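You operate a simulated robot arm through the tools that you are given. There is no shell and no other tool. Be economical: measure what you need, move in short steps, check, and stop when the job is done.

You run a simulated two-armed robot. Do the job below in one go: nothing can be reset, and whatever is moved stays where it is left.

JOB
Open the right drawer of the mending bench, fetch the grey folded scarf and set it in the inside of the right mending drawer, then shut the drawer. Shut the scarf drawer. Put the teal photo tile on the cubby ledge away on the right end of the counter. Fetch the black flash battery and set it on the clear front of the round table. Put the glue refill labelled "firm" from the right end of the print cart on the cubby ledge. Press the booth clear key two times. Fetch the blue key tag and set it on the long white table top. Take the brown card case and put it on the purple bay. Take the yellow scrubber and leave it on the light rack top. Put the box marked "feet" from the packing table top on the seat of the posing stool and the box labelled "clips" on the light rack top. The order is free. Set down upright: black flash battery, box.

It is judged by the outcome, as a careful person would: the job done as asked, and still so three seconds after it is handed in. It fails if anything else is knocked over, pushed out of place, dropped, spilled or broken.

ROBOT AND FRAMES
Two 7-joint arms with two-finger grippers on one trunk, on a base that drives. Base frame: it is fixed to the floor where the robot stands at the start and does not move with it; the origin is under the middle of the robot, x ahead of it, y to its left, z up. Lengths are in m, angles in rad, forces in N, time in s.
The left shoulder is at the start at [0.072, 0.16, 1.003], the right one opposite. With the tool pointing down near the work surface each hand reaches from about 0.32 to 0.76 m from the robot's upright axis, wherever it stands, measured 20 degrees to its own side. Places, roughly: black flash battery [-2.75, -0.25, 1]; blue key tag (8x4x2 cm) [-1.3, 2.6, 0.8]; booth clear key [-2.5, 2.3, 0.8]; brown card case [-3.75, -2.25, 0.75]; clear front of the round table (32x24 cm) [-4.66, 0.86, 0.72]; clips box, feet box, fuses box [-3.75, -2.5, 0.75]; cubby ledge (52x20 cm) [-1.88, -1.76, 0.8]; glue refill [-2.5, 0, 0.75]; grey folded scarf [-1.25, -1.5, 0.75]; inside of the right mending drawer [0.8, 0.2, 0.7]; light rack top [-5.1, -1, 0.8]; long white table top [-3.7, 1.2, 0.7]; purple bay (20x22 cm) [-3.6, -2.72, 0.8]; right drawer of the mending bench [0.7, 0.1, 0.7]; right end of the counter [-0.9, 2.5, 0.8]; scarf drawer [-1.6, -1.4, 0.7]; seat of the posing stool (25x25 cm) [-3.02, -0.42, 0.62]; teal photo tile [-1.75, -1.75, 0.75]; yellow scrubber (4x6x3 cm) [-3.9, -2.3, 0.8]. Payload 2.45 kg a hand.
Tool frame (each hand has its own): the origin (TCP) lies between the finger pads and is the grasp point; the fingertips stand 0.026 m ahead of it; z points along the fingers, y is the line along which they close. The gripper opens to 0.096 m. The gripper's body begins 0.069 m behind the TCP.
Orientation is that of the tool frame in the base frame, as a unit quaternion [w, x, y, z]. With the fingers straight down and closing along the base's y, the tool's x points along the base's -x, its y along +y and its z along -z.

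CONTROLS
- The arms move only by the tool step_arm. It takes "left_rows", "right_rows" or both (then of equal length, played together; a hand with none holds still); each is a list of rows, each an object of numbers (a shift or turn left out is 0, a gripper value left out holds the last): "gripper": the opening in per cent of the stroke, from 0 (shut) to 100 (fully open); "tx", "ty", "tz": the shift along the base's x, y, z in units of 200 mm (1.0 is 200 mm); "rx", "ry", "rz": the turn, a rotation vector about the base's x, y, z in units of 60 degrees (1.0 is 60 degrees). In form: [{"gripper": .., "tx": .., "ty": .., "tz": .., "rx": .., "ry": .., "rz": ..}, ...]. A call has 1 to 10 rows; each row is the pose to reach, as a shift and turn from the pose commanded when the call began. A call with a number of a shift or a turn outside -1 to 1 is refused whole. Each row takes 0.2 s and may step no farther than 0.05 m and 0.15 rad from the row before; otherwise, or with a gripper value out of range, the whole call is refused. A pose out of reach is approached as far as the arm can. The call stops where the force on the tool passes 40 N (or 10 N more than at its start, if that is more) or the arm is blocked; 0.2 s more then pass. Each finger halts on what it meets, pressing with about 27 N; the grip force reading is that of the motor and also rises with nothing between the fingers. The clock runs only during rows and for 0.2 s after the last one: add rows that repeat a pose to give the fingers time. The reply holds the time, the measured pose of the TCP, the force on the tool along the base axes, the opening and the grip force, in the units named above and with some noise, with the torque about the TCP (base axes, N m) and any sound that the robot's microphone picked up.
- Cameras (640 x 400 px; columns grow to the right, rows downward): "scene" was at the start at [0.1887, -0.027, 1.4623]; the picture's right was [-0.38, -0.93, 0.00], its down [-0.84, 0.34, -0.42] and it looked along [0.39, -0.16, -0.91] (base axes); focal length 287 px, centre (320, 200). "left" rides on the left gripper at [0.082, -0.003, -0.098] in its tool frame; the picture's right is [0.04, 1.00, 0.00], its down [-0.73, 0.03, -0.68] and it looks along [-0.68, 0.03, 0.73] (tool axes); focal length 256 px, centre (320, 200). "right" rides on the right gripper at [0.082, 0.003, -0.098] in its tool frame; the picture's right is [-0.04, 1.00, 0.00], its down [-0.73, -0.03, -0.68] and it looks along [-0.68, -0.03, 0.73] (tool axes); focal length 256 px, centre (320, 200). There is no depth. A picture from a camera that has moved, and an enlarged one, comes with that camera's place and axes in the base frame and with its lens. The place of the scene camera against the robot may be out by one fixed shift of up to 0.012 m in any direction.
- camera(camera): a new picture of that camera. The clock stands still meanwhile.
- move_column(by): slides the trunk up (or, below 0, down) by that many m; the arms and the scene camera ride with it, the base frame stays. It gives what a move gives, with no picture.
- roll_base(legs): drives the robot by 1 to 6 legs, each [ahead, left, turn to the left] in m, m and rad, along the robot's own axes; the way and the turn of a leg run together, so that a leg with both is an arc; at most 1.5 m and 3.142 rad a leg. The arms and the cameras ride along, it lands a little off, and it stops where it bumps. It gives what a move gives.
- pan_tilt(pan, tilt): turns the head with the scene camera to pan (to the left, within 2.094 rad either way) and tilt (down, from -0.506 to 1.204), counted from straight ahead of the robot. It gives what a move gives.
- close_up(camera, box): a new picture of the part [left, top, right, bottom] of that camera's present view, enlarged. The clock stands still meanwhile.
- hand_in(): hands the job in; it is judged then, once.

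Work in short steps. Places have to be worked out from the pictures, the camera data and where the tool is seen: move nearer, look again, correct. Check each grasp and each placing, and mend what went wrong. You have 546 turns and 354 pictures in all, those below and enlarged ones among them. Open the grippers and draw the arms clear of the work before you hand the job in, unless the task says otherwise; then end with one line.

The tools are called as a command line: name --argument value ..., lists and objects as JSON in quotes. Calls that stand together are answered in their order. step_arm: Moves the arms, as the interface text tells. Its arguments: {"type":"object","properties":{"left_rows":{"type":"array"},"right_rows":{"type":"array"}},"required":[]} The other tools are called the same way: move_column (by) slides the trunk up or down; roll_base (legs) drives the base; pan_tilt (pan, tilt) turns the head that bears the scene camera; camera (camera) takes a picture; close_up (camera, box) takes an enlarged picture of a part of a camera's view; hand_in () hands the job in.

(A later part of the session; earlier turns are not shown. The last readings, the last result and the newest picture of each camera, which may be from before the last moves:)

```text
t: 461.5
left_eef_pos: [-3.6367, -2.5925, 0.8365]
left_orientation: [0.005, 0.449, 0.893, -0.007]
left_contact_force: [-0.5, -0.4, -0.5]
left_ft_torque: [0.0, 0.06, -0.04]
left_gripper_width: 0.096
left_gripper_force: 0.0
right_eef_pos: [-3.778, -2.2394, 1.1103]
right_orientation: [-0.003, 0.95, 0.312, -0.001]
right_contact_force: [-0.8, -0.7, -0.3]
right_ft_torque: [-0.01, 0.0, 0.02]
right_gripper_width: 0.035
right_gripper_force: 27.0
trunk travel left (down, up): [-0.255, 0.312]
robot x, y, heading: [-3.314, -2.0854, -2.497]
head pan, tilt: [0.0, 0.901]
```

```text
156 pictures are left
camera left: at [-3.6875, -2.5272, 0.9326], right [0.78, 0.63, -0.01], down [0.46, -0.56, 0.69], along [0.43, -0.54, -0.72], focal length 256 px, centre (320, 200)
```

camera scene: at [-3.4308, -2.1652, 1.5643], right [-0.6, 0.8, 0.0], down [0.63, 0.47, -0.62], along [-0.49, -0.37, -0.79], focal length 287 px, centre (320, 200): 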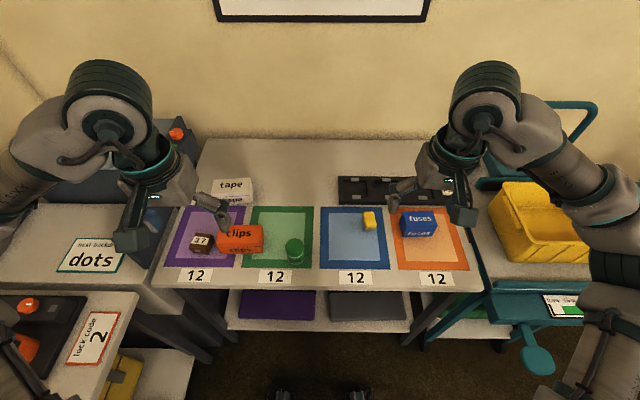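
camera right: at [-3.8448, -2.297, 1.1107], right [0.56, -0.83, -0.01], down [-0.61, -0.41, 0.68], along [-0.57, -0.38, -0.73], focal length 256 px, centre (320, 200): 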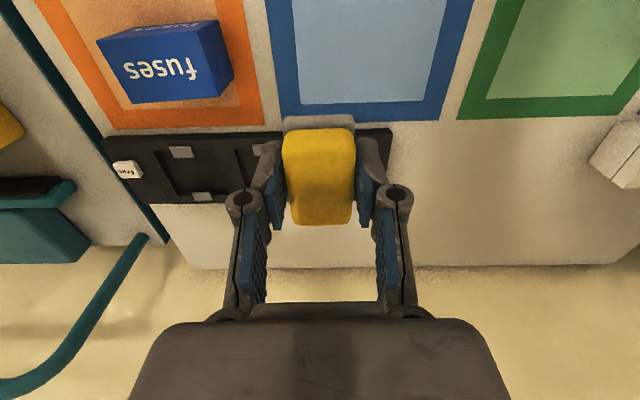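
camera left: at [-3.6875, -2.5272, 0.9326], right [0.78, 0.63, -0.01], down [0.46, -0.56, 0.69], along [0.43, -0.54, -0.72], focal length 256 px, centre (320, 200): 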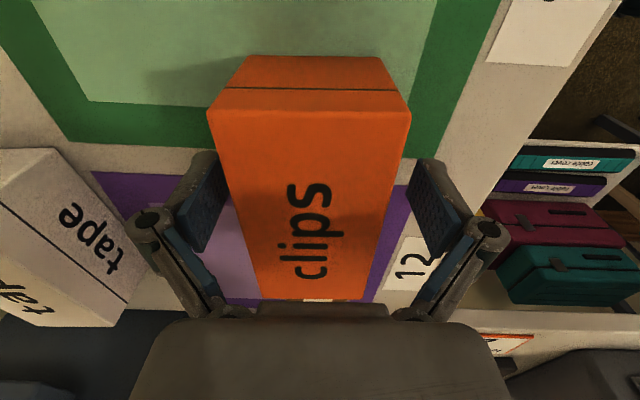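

step_arm --left_rows '[{"tz": -0.01, "gripper": 0}, {"tz": -0.01, "gripper": 0}, {"tz": -0.01, "gripper": 0}, {"tz": 0.1}, {"tz": 0.3}, {"tz": 0.5}, {"tz": 0.7}, {"tz": 0.9}]'

camera --camera "left"

camera --camera "scene"

```text
t: 463.3
left_eef_pos: [-3.6345, -2.5926, 1.0174]
left_orientation: [0.005, 0.45, 0.893, -0.007]
left_contact_force: [0.5, -0.4, -1.5]
left_ft_torque: [0.03, 0.02, 0.03]
left_gripper_width: 0.0616
left_gripper_force: 27.1
right_eef_pos: [-3.7771, -2.237, 1.1109]
right_orientation: [-0.002, 0.95, 0.312, -0.001]
right_contact_force: [0.5, 0.1, -0.8]
right_ft_torque: [-0.04, -0.03, -0.01]
right_gripper_width: 0.0348
right_gripper_force: 27.8
trunk travel left (down, up): [-0.255, 0.312]
robot x, y, heading: [-3.3162, -2.0861, -2.499]
head pan, tilt: [0.0, 0.901]
```

```text
155 pictures are left
camera left: at [-3.6857, -2.5283, 1.1141], right [0.78, 0.63, -0.01], down [0.46, -0.56, 0.69], along [0.43, -0.54, -0.72], focal length 256 px, centre (320, 200)
```

left: 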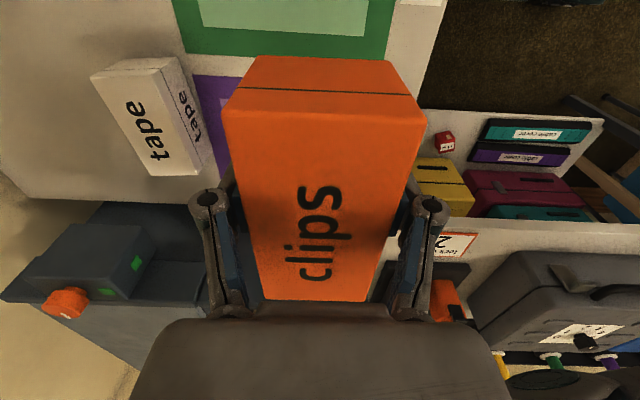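

```text
154 pictures are left
camera scene: at [-3.4271, -2.1713, 1.5643], right [-0.6, 0.8, 0.0], down [0.63, 0.47, -0.62], along [-0.49, -0.37, -0.79], focal length 287 px, centre (320, 200)
```

scene: 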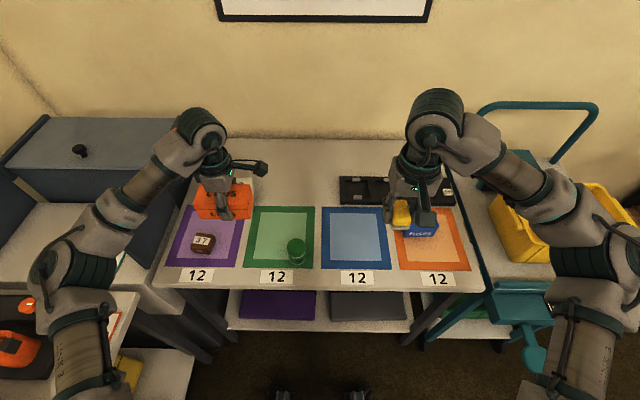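

Both held. I retract the left hand, back off, and drive along to the light rack.

step_arm --left_rows '[{"tz": 0.1}, {"tz": 0.25, "tx": 0.12, "ty": 0.09}, {"tz": 0.4, "tx": 0.26, "ty": 0.2}, {"tz": 0.5, "tx": 0.4, "ty": 0.3}, {"tz": 0.6, "tx": 0.54, "ty": 0.4}, {"tz": 0.6, "tx": 0.68, "ty": 0.5}]'

roll_base --legs '[[-0.45, 0, 0], [0, -1.0, 0], [0, -0.9, 0]]'

pan_tilt --pan 0.0 --tilt 0.6

camera --camera "scene"

```text
t: 464.7
left_eef_pos: [-3.4984, -2.4922, 1.1367]
left_orientation: [0.005, 0.449, 0.893, -0.007]
left_contact_force: [0.7, 0.7, -1.6]
left_ft_torque: [-0.02, 0.0, 0.0]
left_gripper_width: 0.0615
left_gripper_force: 27.1
right_eef_pos: [-3.7783, -2.239, 1.1107]
right_orientation: [-0.002, 0.95, 0.312, -0.002]
right_contact_force: [-0.3, 0.3, -0.2]
right_ft_torque: [0.01, -0.01, 0.01]
right_gripper_width: 0.0348
right_gripper_force: 27.2
trunk travel left (down, up): [-0.255, 0.312]
robot x, y, heading: [-3.3182, -2.0878, -2.499]
head pan, tilt: [0.0, 0.901]
```

```text
t: 476.5
left_eef_pos: [-4.2642, -0.7236, 1.1354]
left_orientation: [0.003, 0.444, 0.896, -0.005]
left_contact_force: [0.0, 0.0, -2.0]
left_ft_torque: [0.03, -0.01, 0.01]
left_gripper_width: 0.0616
left_gripper_force: 26.5
right_eef_pos: [-4.5471, -0.4733, 1.1112]
right_orientation: [-0.004, 0.948, 0.317, 0.0]
right_contact_force: [-0.9, 0.2, -0.3]
right_ft_torque: [-0.02, -0.01, 0.02]
right_gripper_width: 0.0351
right_gripper_force: 27.2
trunk travel left (down, up): [-0.255, 0.312]
robot x, y, heading: [-4.0902, -0.3114, -2.487]
head pan, tilt: [0.0, 0.901]
```

```text
t: 477.3
left_eef_pos: [-4.2626, -0.7192, 1.1378]
left_orientation: [0.004, 0.443, 0.896, -0.008]
left_contact_force: [-0.2, -0.3, -2.6]
left_ft_torque: [0.06, 0.0, 0.01]
left_gripper_width: 0.0615
left_gripper_force: 26.9
right_eef_pos: [-4.5442, -0.469, 1.1126]
right_orientation: [-0.003, 0.948, 0.317, -0.003]
right_contact_force: [0.3, -0.1, -0.3]
right_ft_torque: [0.01, 0.03, -0.02]
right_gripper_width: 0.035
right_gripper_force: 26.5
trunk travel left (down, up): [-0.255, 0.312]
robot x, y, heading: [-4.0909, -0.3114, -2.489]
head pan, tilt: [0.0, 0.6]
```

```text
153 pictures are left
camera scene: at [-4.2071, -0.408, 1.5889], right [-0.61, 0.79, 0.0], down [0.45, 0.35, -0.82], along [-0.65, -0.5, -0.57], focal length 287 px, centre (320, 200)
```

scene: 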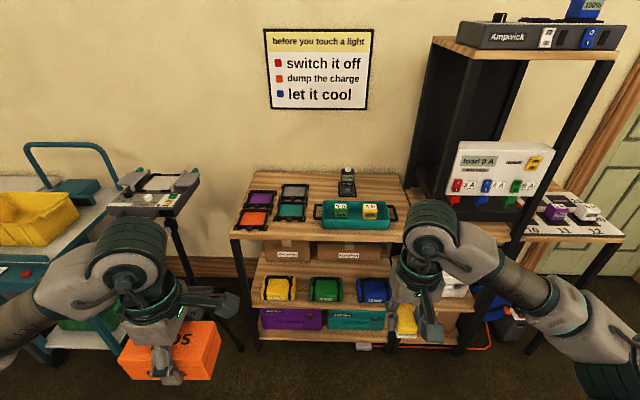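

close_up --camera "scene" --box '[220, 150, 430, 260]'

```text
3.05 times, centred on (325, 205) of scene
camera zoom: at [-4.2071, -0.408, 1.5889], right [-0.61, 0.79, 0.0], down [0.45, 0.35, -0.82], along [-0.65, -0.5, -0.57], focal length 876 px, centre (305, 185)
```

zoom: 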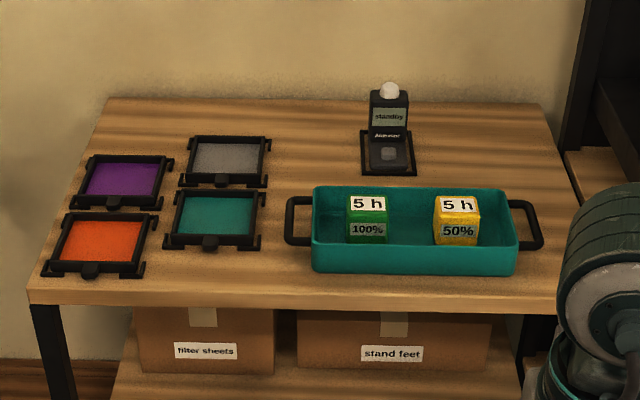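

Plan: scrubber on the free front strip (left of the tray), clips on the free patch behind, between grey filter and remote. I drive ahead and look.

roll_base --legs '[[0.62, 0, -0.008]]'

pan_tilt --pan 0.3 --tilt 0.9

pan_tilt --pan 0.0 --tilt 0.9

camera --camera "scene"

camera --camera "right"

```text
t: 480.6
left_eef_pos: [-4.7313, -1.0776, 1.1429]
left_orientation: [0.002, 0.446, 0.895, -0.012]
left_contact_force: [0.6, -0.4, -2.1]
left_ft_torque: [0.01, 0.03, 0.04]
left_gripper_width: 0.0614
left_gripper_force: 27.1
right_eef_pos: [-5.0125, -0.8214, 1.1169]
right_orientation: [-0.002, 0.95, 0.311, -0.007]
right_contact_force: [0.6, -0.5, -1.8]
right_ft_torque: [0.1, 0.0, -0.03]
right_gripper_width: 0.0349
right_gripper_force: 27.1
trunk travel left (down, up): [-0.255, 0.312]
robot x, y, heading: [-4.5597, -0.6743, -2.494]
head pan, tilt: [0.0, 0.6]
stopped in leg 1: the robot was blocked; the commanded pose is now the measured one
```

```text
t: 481.4
left_eef_pos: [-4.7312, -1.0766, 1.1419]
left_orientation: [0.002, 0.446, 0.895, -0.014]
left_contact_force: [0.0, 0.2, -2.0]
left_ft_torque: [-0.01, 0.02, 0.02]
left_gripper_width: 0.0611
left_gripper_force: 27.5
right_eef_pos: [-5.0138, -0.8228, 1.1162]
right_orientation: [-0.003, 0.949, 0.314, -0.007]
right_contact_force: [0.1, 0.9, 0.4]
right_ft_torque: [-0.02, 0.04, 0.04]
right_gripper_width: 0.0346
right_gripper_force: 26.9
trunk travel left (down, up): [-0.255, 0.312]
robot x, y, heading: [-4.5657, -0.6769, -2.493]
head pan, tilt: [0.3, 0.901]
```

```text
t: 482.2
left_eef_pos: [-4.7319, -1.0777, 1.1415]
left_orientation: [0.002, 0.445, 0.895, -0.011]
left_contact_force: [-0.4, 0.1, -1.8]
left_ft_torque: [0.0, 0.02, 0.02]
left_gripper_width: 0.0616
left_gripper_force: 27.1
right_eef_pos: [-5.0133, -0.8236, 1.1173]
right_orientation: [-0.003, 0.95, 0.313, -0.007]
right_contact_force: [0.3, 0.1, -1.0]
right_ft_torque: [-0.01, -0.03, -0.02]
right_gripper_width: 0.0349
right_gripper_force: 27.0
trunk travel left (down, up): [-0.255, 0.312]
robot x, y, heading: [-4.5624, -0.676, -2.496]
head pan, tilt: [0.0, 0.901]
```

```text
151 pictures are left
camera scene: at [-4.6241, -0.7742, 1.5667], right [-0.6, 0.8, 0.03], down [0.61, 0.48, -0.63], along [-0.52, -0.37, -0.77], focal length 287 px, centre (320, 200)
```

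scene: 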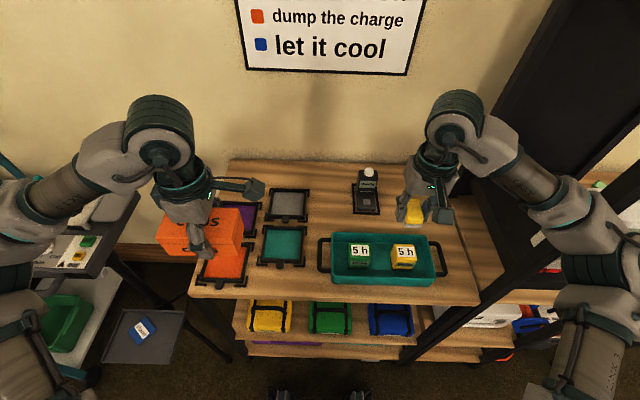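

```text
150 pictures are left
camera right: at [-4.9439, -0.7773, 1.2143], right [0.56, -0.83, -0.01], down [-0.6, -0.41, 0.69], along [-0.57, -0.38, -0.73], focal length 256 px, centre (320, 200)
```

right: 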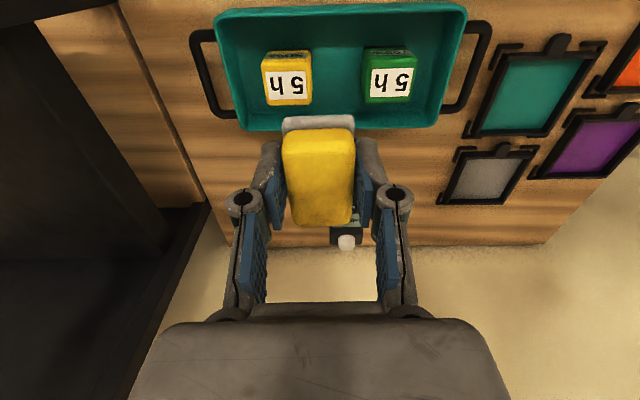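

Blocked at the end. I check the right elbow against the tall frame.

pan_tilt --pan -0.8 --tilt 0.8

camera --camera "scene"

pan_tilt --pan 0.7 --tilt 1.0

camera --camera "scene"

```text
t: 483.4
left_eef_pos: [-4.7306, -1.0765, 1.1413]
left_orientation: [0.003, 0.446, 0.895, -0.012]
left_contact_force: [-0.2, 1.1, -1.4]
left_ft_torque: [0.02, -0.03, 0.01]
left_gripper_width: 0.0613
left_gripper_force: 27.3
right_eef_pos: [-5.014, -0.8243, 1.1151]
right_orientation: [-0.002, 0.95, 0.312, -0.007]
right_contact_force: [0.7, -0.2, -0.2]
right_ft_torque: [-0.01, 0.02, 0.01]
right_gripper_width: 0.0347
right_gripper_force: 27.2
trunk travel left (down, up): [-0.255, 0.312]
robot x, y, heading: [-4.565, -0.6742, -2.491]
head pan, tilt: [-0.799, 0.799]
```

```text
149 pictures are left
camera scene: at [-4.6434, -0.7171, 1.5757], right [0.15, 0.99, 0.01], down [0.69, -0.1, -0.72], along [-0.71, 0.11, -0.7], focal length 287 px, centre (320, 200)
```

scene: 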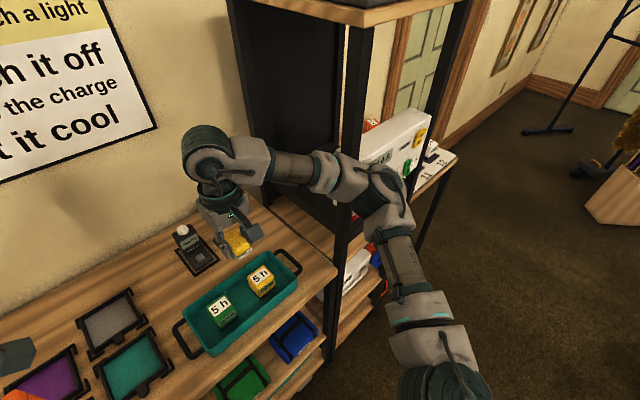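

```text
t: 484.9
left_eef_pos: [-4.7315, -1.0773, 1.1422]
left_orientation: [0.002, 0.445, 0.895, -0.012]
left_contact_force: [0.0, -0.4, -0.8]
left_ft_torque: [0.0, 0.02, 0.04]
left_gripper_width: 0.0613
left_gripper_force: 26.9
right_eef_pos: [-5.0137, -0.8232, 1.1155]
right_orientation: [-0.002, 0.95, 0.313, -0.006]
right_contact_force: [-0.1, -0.4, 0.0]
right_ft_torque: [0.04, 0.0, 0.02]
right_gripper_width: 0.0348
right_gripper_force: 27.2
trunk travel left (down, up): [-0.255, 0.312]
robot x, y, heading: [-4.5625, -0.6744, -2.495]
head pan, tilt: [0.7, 1.0]
```

```text
148 pictures are left
camera scene: at [-4.5794, -0.7974, 1.5577], right [-0.97, 0.22, 0.03], down [0.17, 0.83, -0.54], along [-0.14, -0.52, -0.84], focal length 287 px, centre (320, 200)
```

scene: 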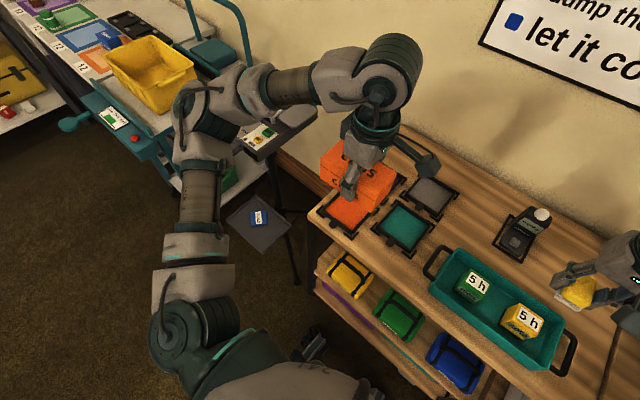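

The right forearm touched the black post. I back off 10 cm and shift left 14 cm, then look again.

roll_base --legs '[[-0.1, 0, 0], [0, 0.14, 0]]'

pan_tilt --pan -0.6 --tilt 0.9

camera --camera "scene"

camera --camera "right"

```text
t: 487.0
left_eef_pos: [-4.6071, -1.1008, 1.1428]
left_orientation: [0.022, 0.448, 0.894, -0.014]
left_contact_force: [-0.5, -0.1, -1.7]
left_ft_torque: [-0.06, 0.01, -0.02]
left_gripper_width: 0.0616
left_gripper_force: 26.4
right_eef_pos: [-4.887, -0.8468, 1.1011]
right_orientation: [0.011, 0.95, 0.311, 0.009]
right_contact_force: [-0.5, 0.5, -0.3]
right_ft_torque: [-0.04, -0.09, -0.02]
right_gripper_width: 0.0349
right_gripper_force: 27.5
trunk travel left (down, up): [-0.255, 0.312]
robot x, y, heading: [-4.4058, -0.7211, -2.497]
head pan, tilt: [0.7, 1.0]
```

```text
t: 488.5
left_eef_pos: [-4.5826, -1.1244, 1.1391]
left_orientation: [0.007, 0.448, 0.894, -0.008]
left_contact_force: [0.9, -1.0, -0.9]
left_ft_torque: [0.05, 0.02, 0.02]
left_gripper_width: 0.0618
left_gripper_force: 26.7
right_eef_pos: [-4.8656, -0.8698, 1.1079]
right_orientation: [-0.002, 0.95, 0.312, 0.003]
right_contact_force: [-0.1, 0.7, -0.3]
right_ft_torque: [0.01, 0.0, 0.01]
right_gripper_width: 0.0347
right_gripper_force: 26.7
trunk travel left (down, up): [-0.255, 0.312]
robot x, y, heading: [-4.4006, -0.7189, -2.491]
head pan, tilt: [-0.6, 0.901]
```

```text
147 pictures are left
camera scene: at [-4.5128, -0.7828, 1.5647], right [-0.05, 1.0, 0.01], down [0.78, 0.05, -0.62], along [-0.62, -0.02, -0.78], focal length 287 px, centre (320, 200)
```

scene: 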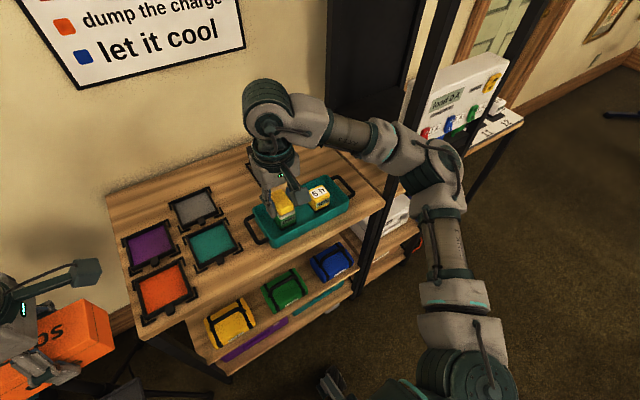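

```text
146 pictures are left
camera right: at [-4.797, -0.8247, 1.2076], right [0.56, -0.83, 0.0], down [-0.61, -0.41, 0.68], along [-0.56, -0.38, -0.74], focal length 256 px, centre (320, 200)
```

right: 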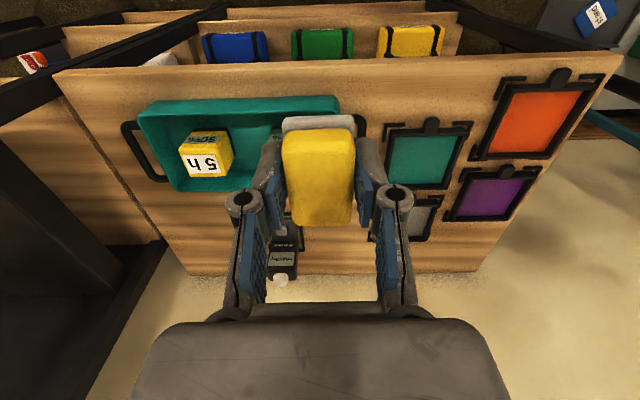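

The free strip's centre (right of the tray handle, before the teal filter) is at about (-4.843, -1.031). I bring the scrubber there.

step_arm --right_rows '[{"tx": 0.02, "ty": -0.16}, {"tx": 0.05, "ty": -0.32}, {"tx": 0.07, "ty": -0.48}, {"tx": 0.09, "ty": -0.64}, {"tx": 0.115, "ty": -0.8}, {"tx": 0.115, "ty": -0.8, "tz": -0.2}, {"tx": 0.115, "ty": -0.8, "tz": -0.4}, {"tx": 0.115, "ty": -0.8, "tz": -0.6}, {"tx": 0.115, "ty": -0.8, "tz": -0.75}]'

camera --camera "right"

```text
t: 490.5
left_eef_pos: [-4.6012, -1.0997, 1.1436]
left_orientation: [0.018, 0.449, 0.893, -0.015]
left_contact_force: [0.0, 0.3, -2.4]
left_ft_torque: [-0.06, 0.01, -0.01]
left_gripper_width: 0.0612
left_gripper_force: 26.9
right_eef_pos: [-4.8612, -1.0081, 0.9553]
right_orientation: [0.009, 0.95, 0.311, 0.006]
right_contact_force: [-0.8, 1.2, 0.0]
right_ft_torque: [-0.01, -0.06, -0.01]
right_gripper_width: 0.0349
right_gripper_force: 26.8
trunk travel left (down, up): [-0.255, 0.312]
robot x, y, heading: [-4.4018, -0.7208, -2.497]
head pan, tilt: [-0.6, 0.901]
```

```text
145 pictures are left
camera right: at [-4.7936, -0.9612, 1.0553], right [0.56, -0.83, 0.02], down [-0.62, -0.4, 0.67], along [-0.55, -0.39, -0.74], focal length 256 px, centre (320, 200)
```

right: 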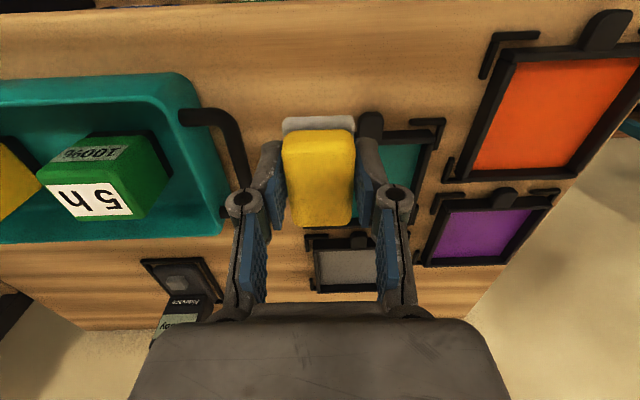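

A bit more toward the front edge. I shift 2 cm toward me and lower to contact.

step_arm --right_rows '[{"tx": 0.09, "ty": 0.05}, {"tx": 0.09, "ty": 0.05}, {"tx": 0.09, "ty": 0.05}, {"tx": 0.09, "ty": 0.05, "tz": -0.2}, {"tx": 0.09, "ty": 0.05, "tz": -0.35}, {"tx": 0.09, "ty": 0.05, "tz": -0.42}]'

camera --camera "right"

```text
t: 491.9
left_eef_pos: [-4.5781, -1.126, 1.1406]
left_orientation: [0.006, 0.447, 0.894, -0.01]
left_contact_force: [-0.1, -0.3, -2.2]
left_ft_torque: [-0.02, -0.05, 0.01]
left_gripper_width: 0.0614
left_gripper_force: 27.0
right_eef_pos: [-4.8213, -1.0229, 0.8762]
right_orientation: [0.003, 0.95, 0.313, 0.0]
right_contact_force: [4.8, -14.1, 24.2]
right_ft_torque: [0.34, 0.08, -0.04]
right_gripper_width: 0.0349
right_gripper_force: 26.7
trunk travel left (down, up): [-0.255, 0.312]
robot x, y, heading: [-4.4044, -0.7214, -2.489]
head pan, tilt: [-0.6, 0.901]
```

```text
144 pictures are left
camera right: at [-4.7526, -0.9763, 0.9748], right [0.56, -0.83, 0.01], down [-0.61, -0.41, 0.68], along [-0.56, -0.39, -0.73], focal length 256 px, centre (320, 200)
```

right: 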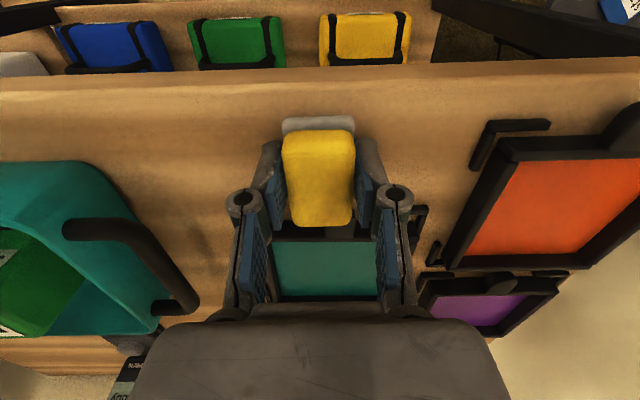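

The rack top is higher (≈0.846) and already touching. I lift slightly, shift 2 cm inward, and set down again.

step_arm --right_rows '[{"tz": 0.06}, {"tz": 0.12}, {"tz": 0.12, "tx": -0.08, "ty": -0.06}, {"tz": 0.12, "tx": -0.08, "ty": -0.06}, {"tz": 0.12, "tx": -0.08, "ty": -0.06}, {"tz": 0.12, "tx": -0.08, "ty": -0.06}]'

camera --camera "right"

```text
t: 493.3
left_eef_pos: [-4.5898, -1.1147, 1.1404]
left_orientation: [0.01, 0.448, 0.894, -0.011]
left_contact_force: [-0.5, 0.4, -0.4]
left_ft_torque: [0.02, 0.03, -0.02]
left_gripper_width: 0.0615
left_gripper_force: 26.5
right_eef_pos: [-4.8461, -1.0236, 0.8952]
right_orientation: [0.003, 0.95, 0.312, 0.004]
right_contact_force: [-0.5, -0.3, -0.9]
right_ft_torque: [-0.02, -0.04, 0.0]
right_gripper_width: 0.035
right_gripper_force: 27.2
trunk travel left (down, up): [-0.255, 0.312]
robot x, y, heading: [-4.4044, -0.7228, -2.489]
head pan, tilt: [-0.6, 0.901]
```

```text
143 pictures are left
camera right: at [-4.7783, -0.978, 0.9952], right [0.56, -0.83, 0.01], down [-0.61, -0.41, 0.67], along [-0.56, -0.38, -0.74], focal length 256 px, centre (320, 200)
```

right: 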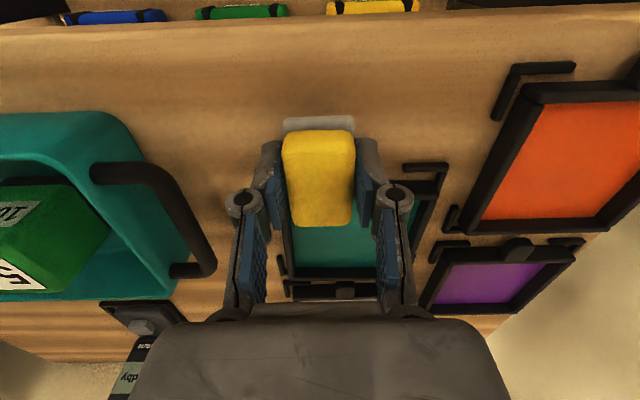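

Position is good. Lower 2 cm to contact and release.

step_arm --right_rows '[{"tx": 0.03, "ty": 0.024, "tz": -0.04}, {"tx": 0.03, "ty": 0.024, "tz": -0.08}, {"tx": 0.03, "ty": 0.024, "tz": -0.1}, {"tx": 0.03, "ty": 0.024, "tz": -0.12}]'

step_arm --right_rows '[{"gripper": 58}, {"gripper": 58}, {"gripper": 58}, {"tz": 0.15}, {"tz": 0.35}, {"tz": 0.55}, {"tz": 0.75}]'

camera --camera "right"

```text
t: 494.3
left_eef_pos: [-4.5871, -1.1136, 1.1425]
left_orientation: [0.01, 0.448, 0.894, -0.012]
left_contact_force: [-0.3, -0.7, -2.1]
left_ft_torque: [0.04, 0.0, -0.02]
left_gripper_width: 0.0616
left_gripper_force: 26.7
right_eef_pos: [-4.8408, -1.017, 0.8757]
right_orientation: [0.0, 0.951, 0.309, 0.0]
right_contact_force: [-12.4, 24.6, 31.6]
right_ft_torque: [0.53, 0.26, -0.15]
right_gripper_width: 0.0345
right_gripper_force: 27.4
trunk travel left (down, up): [-0.255, 0.312]
robot x, y, heading: [-4.4002, -0.7216, -2.496]
head pan, tilt: [-0.6, 0.901]
```

```text
t: 495.9
left_eef_pos: [-4.5868, -1.1173, 1.1404]
left_orientation: [0.01, 0.448, 0.894, -0.01]
left_contact_force: [-0.6, 0.7, -1.8]
left_ft_torque: [-0.02, 0.06, 0.02]
left_gripper_width: 0.0615
left_gripper_force: 26.9
right_eef_pos: [-4.8388, -1.0206, 1.0228]
right_orientation: [0.0, 0.95, 0.312, 0.003]
right_contact_force: [1.2, 0.1, 1.2]
right_ft_torque: [-0.04, 0.04, 0.01]
right_gripper_width: 0.0559
right_gripper_force: 0.1
trunk travel left (down, up): [-0.255, 0.312]
robot x, y, heading: [-4.4014, -0.7194, -2.491]
head pan, tilt: [-0.6, 0.901]
```

```text
142 pictures are left
camera right: at [-4.7712, -0.9756, 1.1227], right [0.56, -0.83, 0.0], down [-0.61, -0.41, 0.67], along [-0.56, -0.38, -0.74], focal length 256 px, centre (320, 200)
```

right: 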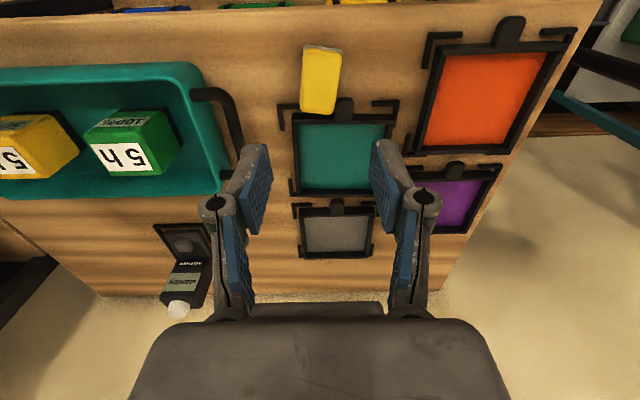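

close_up --camera "right" --box '[250, 20, 420, 140]'

```text
3.33 times, centred on (335, 80) of right
camera zoom: at [-4.7712, -0.9756, 1.1227], right [0.56, -0.83, 0.0], down [-0.61, -0.41, 0.67], along [-0.56, -0.38, -0.74], focal length 853 px, centre (270, 600)
```

zoom: 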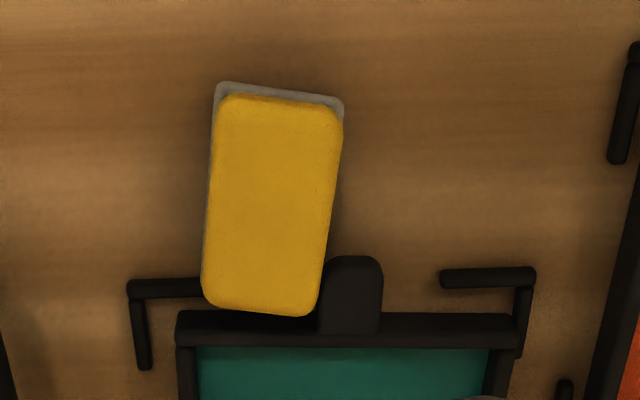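

The scrubber lies tight against the filter's clips. I regrip it, lift, turn it 90° so its short side fits the strip, and set it down with more room.

step_arm --right_rows '[{"tz": -0.2}, {"tz": -0.4}, {"tz": -0.6}, {"tz": -0.71}, {"tz": -0.71, "gripper": 0}, {"tz": -0.71, "gripper": 0}, {"tz": -0.71, "gripper": 0}, {"tz": -0.6}, {"tz": -0.4}, {"tz": -0.2}]'

step_arm --right_rows '[{"rz": -0.125}, {"rz": -0.25}, {"rz": -0.375}, {"rz": -0.5}, {"rz": -0.625}, {"rz": -0.75}]'

step_arm --right_rows '[{"rz": -0.125}, {"rz": -0.25}, {"rz": -0.375}, {"rz": -0.5}, {"rz": -0.625}, {"rz": -0.75}]'

camera --camera "right"

```text
t: 498.1
left_eef_pos: [-4.5874, -1.1181, 1.1404]
left_orientation: [0.01, 0.447, 0.894, -0.01]
left_contact_force: [-0.8, 0.2, -1.3]
left_ft_torque: [0.03, 0.02, -0.04]
left_gripper_width: 0.0614
left_gripper_force: 27.2
right_eef_pos: [-4.837, -1.0225, 0.9835]
right_orientation: [0.001, 0.95, 0.311, 0.003]
right_contact_force: [0.1, 0.5, -0.6]
right_ft_torque: [0.0, -0.02, -0.01]
right_gripper_width: 0.035
right_gripper_force: 27.0
trunk travel left (down, up): [-0.255, 0.312]
robot x, y, heading: [-4.4006, -0.7193, -2.492]
head pan, tilt: [-0.6, 0.901]
```

```text
t: 499.5
left_eef_pos: [-4.5873, -1.1183, 1.1408]
left_orientation: [0.009, 0.447, 0.894, -0.011]
left_contact_force: [0.5, 0.2, -1.5]
left_ft_torque: [-0.01, 0.02, 0.03]
left_gripper_width: 0.0616
left_gripper_force: 27.1
right_eef_pos: [-4.8393, -1.0211, 0.983]
right_orientation: [0.0, 0.997, -0.077, 0.002]
right_contact_force: [-0.1, 0.2, 0.4]
right_ft_torque: [0.02, -0.01, -0.02]
right_gripper_width: 0.0351
right_gripper_force: 27.1
trunk travel left (down, up): [-0.255, 0.312]
robot x, y, heading: [-4.4045, -0.7183, -2.491]
head pan, tilt: [-0.6, 0.901]
```

```text
t: 500.9
left_eef_pos: [-4.586, -1.1187, 1.1413]
left_orientation: [0.009, 0.448, 0.894, -0.01]
left_contact_force: [-0.6, -0.1, -1.4]
left_ft_torque: [0.03, 0.01, 0.04]
left_gripper_width: 0.0616
left_gripper_force: 27.4
right_eef_pos: [-4.8387, -1.0219, 0.9823]
right_orientation: [0.002, 0.892, -0.452, 0.001]
right_contact_force: [-0.5, 0.5, 0.1]
right_ft_torque: [-0.05, 0.01, 0.01]
right_gripper_width: 0.0348
right_gripper_force: 26.7
trunk travel left (down, up): [-0.255, 0.312]
robot x, y, heading: [-4.4058, -0.7198, -2.491]
head pan, tilt: [-0.6, 0.901]
```

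```text
140 pictures are left
camera right: at [-4.792, -1.0889, 1.0828], right [-0.83, -0.56, 0.0], down [-0.41, 0.61, 0.68], along [-0.38, 0.56, -0.74], focal length 256 px, centre (320, 200)
```

right: 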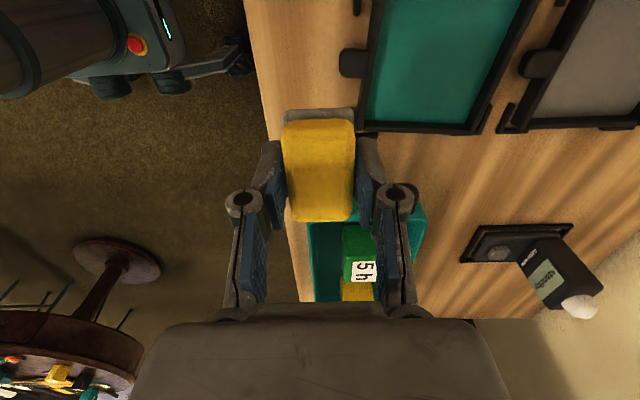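

The strip is now clearly wide enough. I shift 2 cm toward the front and away from the tab, lower and release.

step_arm --right_rows '[{"tx": 0.04, "ty": 0.105}, {"tx": 0.04, "ty": 0.105, "tz": -0.2}, {"tx": 0.04, "ty": 0.105, "tz": -0.38}, {"tx": 0.04, "ty": 0.105, "tz": -0.46}, {"tx": 0.04, "ty": 0.105, "tz": -0.5}, {"tx": 0.04, "ty": 0.105, "tz": -0.53}]'

camera --camera "right"

```text
t: 502.3
left_eef_pos: [-4.5869, -1.1171, 1.141]
left_orientation: [0.009, 0.448, 0.894, -0.011]
left_contact_force: [0.2, 0.5, -2.0]
left_ft_torque: [0.03, 0.03, -0.01]
left_gripper_width: 0.0614
left_gripper_force: 26.8
right_eef_pos: [-4.8298, -1.0013, 0.8807]
right_orientation: [0.004, 0.892, -0.452, 0.001]
right_contact_force: [-2.1, -2.3, 13.5]
right_ft_torque: [-0.3, -0.26, -0.05]
right_gripper_width: 0.0349
right_gripper_force: 26.9
trunk travel left (down, up): [-0.255, 0.312]
robot x, y, heading: [-4.4025, -0.7229, -2.491]
head pan, tilt: [-0.6, 0.901]
```

```text
139 pictures are left
camera right: at [-4.7836, -1.0677, 0.979], right [-0.83, -0.56, 0.01], down [-0.41, 0.61, 0.67], along [-0.38, 0.56, -0.74], focal length 256 px, centre (320, 200)
```

right: 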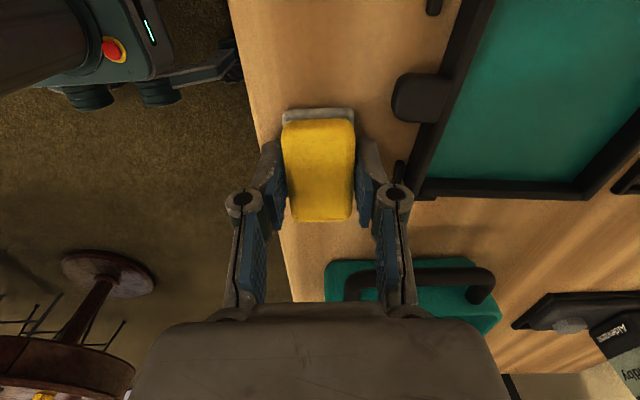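

It would sit only 5 mm from the edge. I lift slightly, nudge it 1 cm inward and 1 cm along, then set down and release narrowly.

step_arm --right_rows '[{"tz": 0.07}, {"tz": 0.07, "tx": -0.076, "ty": 0.018}, {"tz": 0.07, "tx": -0.076, "ty": 0.018}, {"tz": 0.02, "tx": -0.076, "ty": 0.018}, {"tz": -0.01, "tx": -0.076, "ty": 0.018}, {"tz": -0.02, "tx": -0.076, "ty": 0.018}]'

camera --camera "right"

```text
t: 503.7
left_eef_pos: [-4.5848, -1.1167, 1.1421]
left_orientation: [0.008, 0.448, 0.894, -0.011]
left_contact_force: [0.2, 0.8, -1.4]
left_ft_torque: [0.05, -0.01, -0.01]
left_gripper_width: 0.0613
left_gripper_force: 26.9
right_eef_pos: [-4.8447, -0.9961, 0.8766]
right_orientation: [0.005, 0.892, -0.452, 0.001]
right_contact_force: [-4.8, -3.1, 27.1]
right_ft_torque: [0.09, -0.37, 0.05]
right_gripper_width: 0.0348
right_gripper_force: 26.8
trunk travel left (down, up): [-0.255, 0.312]
robot x, y, heading: [-4.4032, -0.7181, -2.494]
head pan, tilt: [-0.6, 0.901]
```

```text
138 pictures are left
camera right: at [-4.7982, -1.0632, 0.9755], right [-0.83, -0.56, 0.01], down [-0.41, 0.62, 0.67], along [-0.38, 0.56, -0.74], focal length 256 px, centre (320, 200)
```

right: 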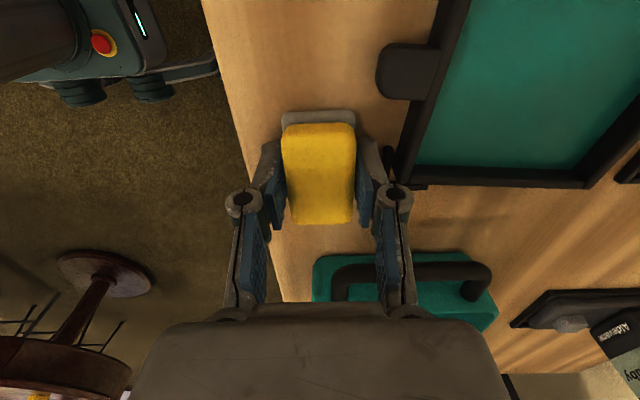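

Good spot with margin on both sides. Release narrowly and lift.

step_arm --right_rows '[{"gripper": 47, "tz": 0.01}, {"gripper": 47, "tz": 0.01}, {"gripper": 47, "tz": 0.01}, {"tz": 0.15}, {"tz": 0.35}, {"tz": 0.55}, {"tz": 0.75}, {"tz": 0.95}]'

camera --camera "right"

```text
t: 505.5
left_eef_pos: [-4.5869, -1.1176, 1.1396]
left_orientation: [0.009, 0.447, 0.894, -0.011]
left_contact_force: [0.0, 0.8, -3.1]
left_ft_torque: [0.03, 0.01, -0.02]
left_gripper_width: 0.0615
left_gripper_force: 27.3
right_eef_pos: [-4.8479, -0.9967, 1.0658]
right_orientation: [0.002, 0.893, -0.451, 0.0]
right_contact_force: [-0.2, 0.6, -0.3]
right_ft_torque: [-0.04, 0.0, 0.0]
right_gripper_width: 0.045
right_gripper_force: 0.1
trunk travel left (down, up): [-0.255, 0.312]
robot x, y, heading: [-4.403, -0.7174, -2.495]
head pan, tilt: [-0.6, 0.901]
```

```text
137 pictures are left
camera right: at [-4.801, -1.064, 1.1647], right [-0.83, -0.56, 0.0], down [-0.41, 0.61, 0.68], along [-0.38, 0.56, -0.74], focal length 256 px, centre (320, 200)
```

right: 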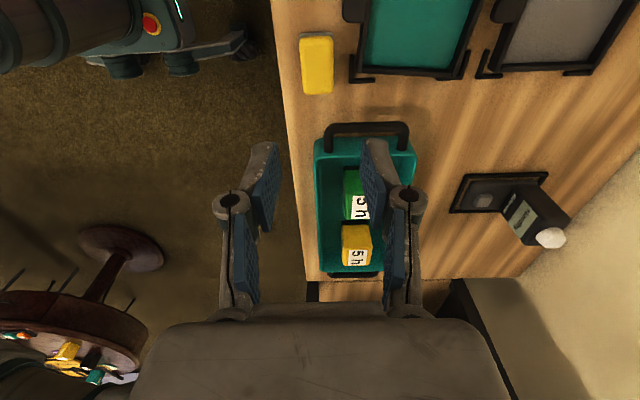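

The scrubber lies well placed. For the clips box I retract the right hand first and unroll the left hand by 75°.

step_arm --right_rows '[{"tz": 0.05, "tx": 0.08, "ty": 0.06}, {"tz": 0.1, "tx": 0.2, "ty": 0.15}, {"tz": 0.15, "tx": 0.32, "ty": 0.24}, {"tz": 0.2, "tx": 0.44, "ty": 0.33}, {"tz": 0.25, "tx": 0.56, "ty": 0.42}]' --left_rows '[{"rz": -0.125}, {"rz": -0.25}, {"rz": -0.375}, {"rz": -0.5}, {"rz": -0.625}]'

step_arm --left_rows '[{"rz": -0.125}, {"rz": -0.25}, {"rz": -0.375}, {"rz": -0.5}, {"rz": -0.625}]'

roll_base --legs '[[0, 0, -0.26]]'

pan_tilt --pan -0.6 --tilt 0.9

camera --camera "scene"

camera --camera "left"

```text
t: 506.7
left_eef_pos: [-4.5884, -1.1188, 1.141]
left_orientation: [0.005, 0.712, 0.702, -0.014]
left_contact_force: [0.4, -0.9, -1.9]
left_ft_torque: [0.03, 0.05, 0.02]
left_gripper_width: 0.0615
left_gripper_force: 27.4
right_eef_pos: [-4.7347, -0.914, 1.1135]
right_orientation: [0.002, 0.892, -0.452, 0.001]
right_contact_force: [0.1, 0.5, 1.5]
right_ft_torque: [0.01, 0.01, 0.02]
right_gripper_width: 0.0448
right_gripper_force: 0.0
trunk travel left (down, up): [-0.255, 0.312]
robot x, y, heading: [-4.4018, -0.7189, -2.492]
head pan, tilt: [-0.6, 0.901]
```

```text
t: 507.9
left_eef_pos: [-4.5877, -1.1177, 1.1395]
left_orientation: [0.001, 0.9, 0.435, -0.014]
left_contact_force: [0.3, -0.9, -0.6]
left_ft_torque: [0.01, 0.02, -0.02]
left_gripper_width: 0.0613
left_gripper_force: 27.5
right_eef_pos: [-4.7343, -0.9133, 1.113]
right_orientation: [0.002, 0.892, -0.451, 0.001]
right_contact_force: [-0.3, 0.5, -0.4]
right_ft_torque: [0.01, -0.01, -0.01]
right_gripper_width: 0.0452
right_gripper_force: 0.1
trunk travel left (down, up): [-0.255, 0.312]
robot x, y, heading: [-4.3983, -0.7206, -2.492]
head pan, tilt: [-0.6, 0.901]
```

```text
t: 509.2
left_eef_pos: [-4.6806, -1.0626, 1.1395]
left_orientation: [-0.002, 0.948, 0.317, -0.015]
left_contact_force: [-0.3, -1.2, -0.7]
left_ft_torque: [0.05, 0.01, -0.03]
left_gripper_width: 0.0613
left_gripper_force: 27.6
right_eef_pos: [-4.7709, -0.8256, 1.1129]
right_orientation: [0.002, 0.827, -0.563, -0.001]
right_contact_force: [0.4, 0.5, -0.2]
right_ft_torque: [0.03, 0.02, -0.01]
right_gripper_width: 0.0452
right_gripper_force: 0.1
trunk travel left (down, up): [-0.255, 0.312]
robot x, y, heading: [-4.4023, -0.7192, -2.754]
head pan, tilt: [-0.6, 0.901]
```

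```text
t: 509.8
left_eef_pos: [-4.6796, -1.0561, 1.1415]
left_orientation: [-0.001, 0.948, 0.317, -0.017]
left_contact_force: [-0.3, -1.3, -1.4]
left_ft_torque: [0.01, -0.04, 0.02]
left_gripper_width: 0.0615
left_gripper_force: 27.0
right_eef_pos: [-4.7695, -0.8189, 1.1147]
right_orientation: [0.004, 0.826, -0.564, 0.001]
right_contact_force: [-1.0, 0.6, 0.0]
right_ft_torque: [0.03, 0.0, 0.01]
right_gripper_width: 0.0451
right_gripper_force: 0.0
trunk travel left (down, up): [-0.255, 0.312]
robot x, y, heading: [-4.4005, -0.7237, -2.747]
head pan, tilt: [-0.6, 0.901]
```

```text
136 pictures are left
camera scene: at [-4.5333, -0.7312, 1.5642], right [0.21, 0.98, 0.0], down [0.77, -0.16, -0.62], along [-0.6, 0.13, -0.79], focal length 287 px, centre (320, 200)
```

scene: 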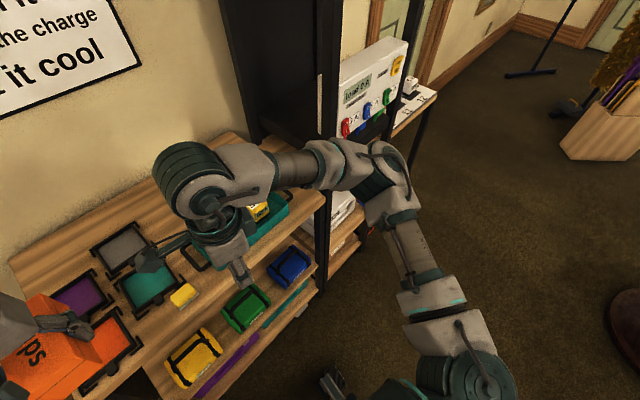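

```text
135 pictures are left
camera left: at [-4.6136, -1.0029, 1.2375], right [0.63, -0.77, -0.01], down [-0.55, -0.46, 0.7], along [-0.55, -0.44, -0.71], focal length 256 px, centre (320, 200)
```

left: 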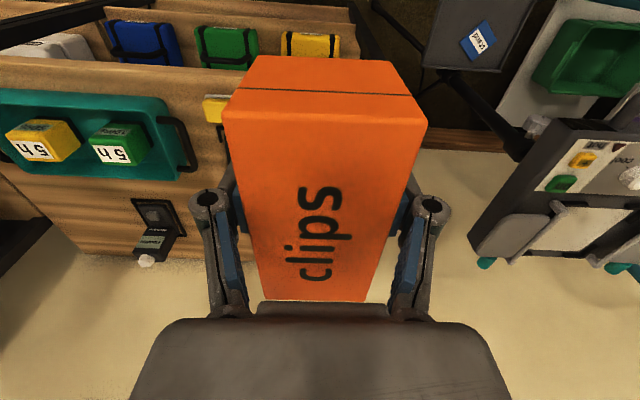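

The right elbow is still near the post, so I turn the base farther right (its elbow swings back) and counter-rotate the left hand.

roll_base --legs '[[0, 0, -0.35], [0.07, 0, 0]]'

step_arm --left_rows '[{"rz": 0.112}, {"rz": 0.223}, {"rz": 0.334}]'

pan_tilt --pan 0.2 --tilt 0.9

pan_tilt --pan 0.4 --tilt 0.9

camera --camera "scene"

camera --camera "left"

```text
t: 511.9
left_eef_pos: [-4.8455, -0.9475, 1.1413]
left_orientation: [-0.004, 0.989, 0.148, -0.015]
left_contact_force: [-0.7, 0.2, -2.0]
left_ft_torque: [0.07, -0.03, 0.01]
left_gripper_width: 0.0615
left_gripper_force: 26.3
right_eef_pos: [-4.8491, -0.6966, 1.1154]
right_orientation: [0.003, 0.715, -0.699, -0.003]
right_contact_force: [-0.6, -0.7, -1.4]
right_ft_torque: [0.05, -0.05, 0.03]
right_gripper_width: 0.0453
right_gripper_force: 0.0
trunk travel left (down, up): [-0.255, 0.312]
robot x, y, heading: [-4.4711, -0.7222, -3.101]
head pan, tilt: [-0.6, 0.901]
```

```text
t: 512.7
left_eef_pos: [-4.8433, -0.946, 1.1423]
left_orientation: [-0.002, 0.948, 0.318, -0.017]
left_contact_force: [-0.4, -0.4, -2.1]
left_ft_torque: [0.01, 0.01, -0.02]
left_gripper_width: 0.0613
left_gripper_force: 26.6
right_eef_pos: [-4.8477, -0.6932, 1.1165]
right_orientation: [0.003, 0.717, -0.697, -0.002]
right_contact_force: [-0.3, 0.1, -0.6]
right_ft_torque: [0.01, 0.02, 0.01]
right_gripper_width: 0.0451
right_gripper_force: 0.1
trunk travel left (down, up): [-0.255, 0.312]
robot x, y, heading: [-4.4707, -0.7251, -3.099]
head pan, tilt: [-0.6, 0.901]
```

```text
t: 513.8
left_eef_pos: [-4.8426, -0.9461, 1.1434]
left_orientation: [-0.001, 0.948, 0.318, -0.016]
left_contact_force: [0.7, -0.7, -2.1]
left_ft_torque: [0.02, -0.03, 0.01]
left_gripper_width: 0.0615
left_gripper_force: 27.1
right_eef_pos: [-4.847, -0.6929, 1.1166]
right_orientation: [0.004, 0.717, -0.697, -0.002]
right_contact_force: [0.6, -0.1, -0.1]
right_ft_torque: [-0.02, 0.0, 0.02]
right_gripper_width: 0.045
right_gripper_force: 0.1
trunk travel left (down, up): [-0.255, 0.312]
robot x, y, heading: [-4.4699, -0.7252, -3.106]
head pan, tilt: [0.201, 0.901]
```

```text
t: 514.5
left_eef_pos: [-4.8433, -0.9458, 1.1414]
left_orientation: [-0.001, 0.948, 0.317, -0.017]
left_contact_force: [-0.4, -0.1, -1.7]
left_ft_torque: [0.05, -0.02, 0.0]
left_gripper_width: 0.0618
left_gripper_force: 27.1
right_eef_pos: [-4.8468, -0.6921, 1.1158]
right_orientation: [0.004, 0.716, -0.698, -0.002]
right_contact_force: [0.1, 0.0, 0.1]
right_ft_torque: [-0.03, 0.0, -0.01]
right_gripper_width: 0.0453
right_gripper_force: 0.1
trunk travel left (down, up): [-0.255, 0.312]
robot x, y, heading: [-4.4708, -0.7245, -3.103]
head pan, tilt: [0.4, 0.901]
```

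```text
134 pictures are left
camera scene: at [-4.6002, -0.7633, 1.5642], right [-0.43, 0.91, 0.0], down [0.71, 0.33, -0.62], along [-0.56, -0.26, -0.79], focal length 287 px, centre (320, 200)
```

scene: 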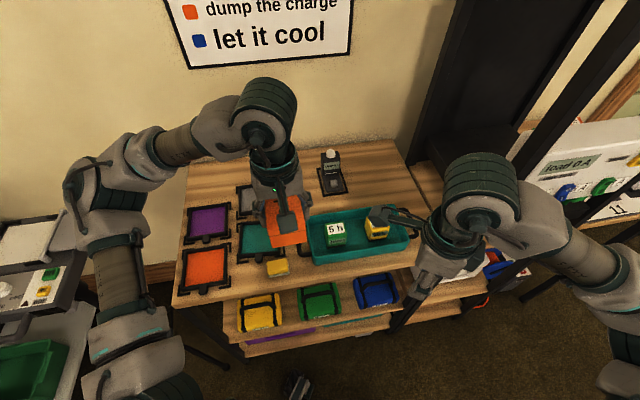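

```text
133 pictures are left
camera left: at [-4.7762, -0.8928, 1.2379], right [0.63, -0.77, -0.01], down [-0.55, -0.46, 0.7], along [-0.55, -0.44, -0.71], focal length 256 px, centre (320, 200)
```

left: 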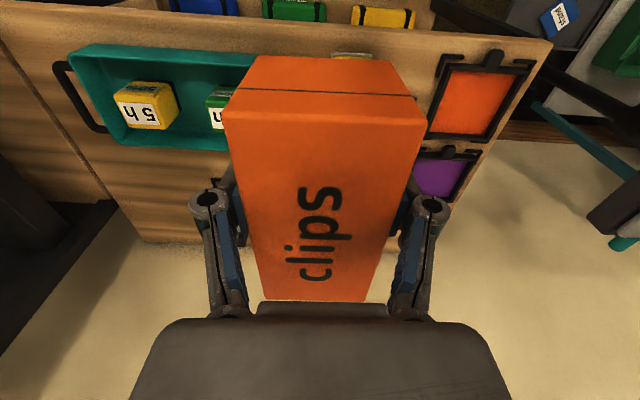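

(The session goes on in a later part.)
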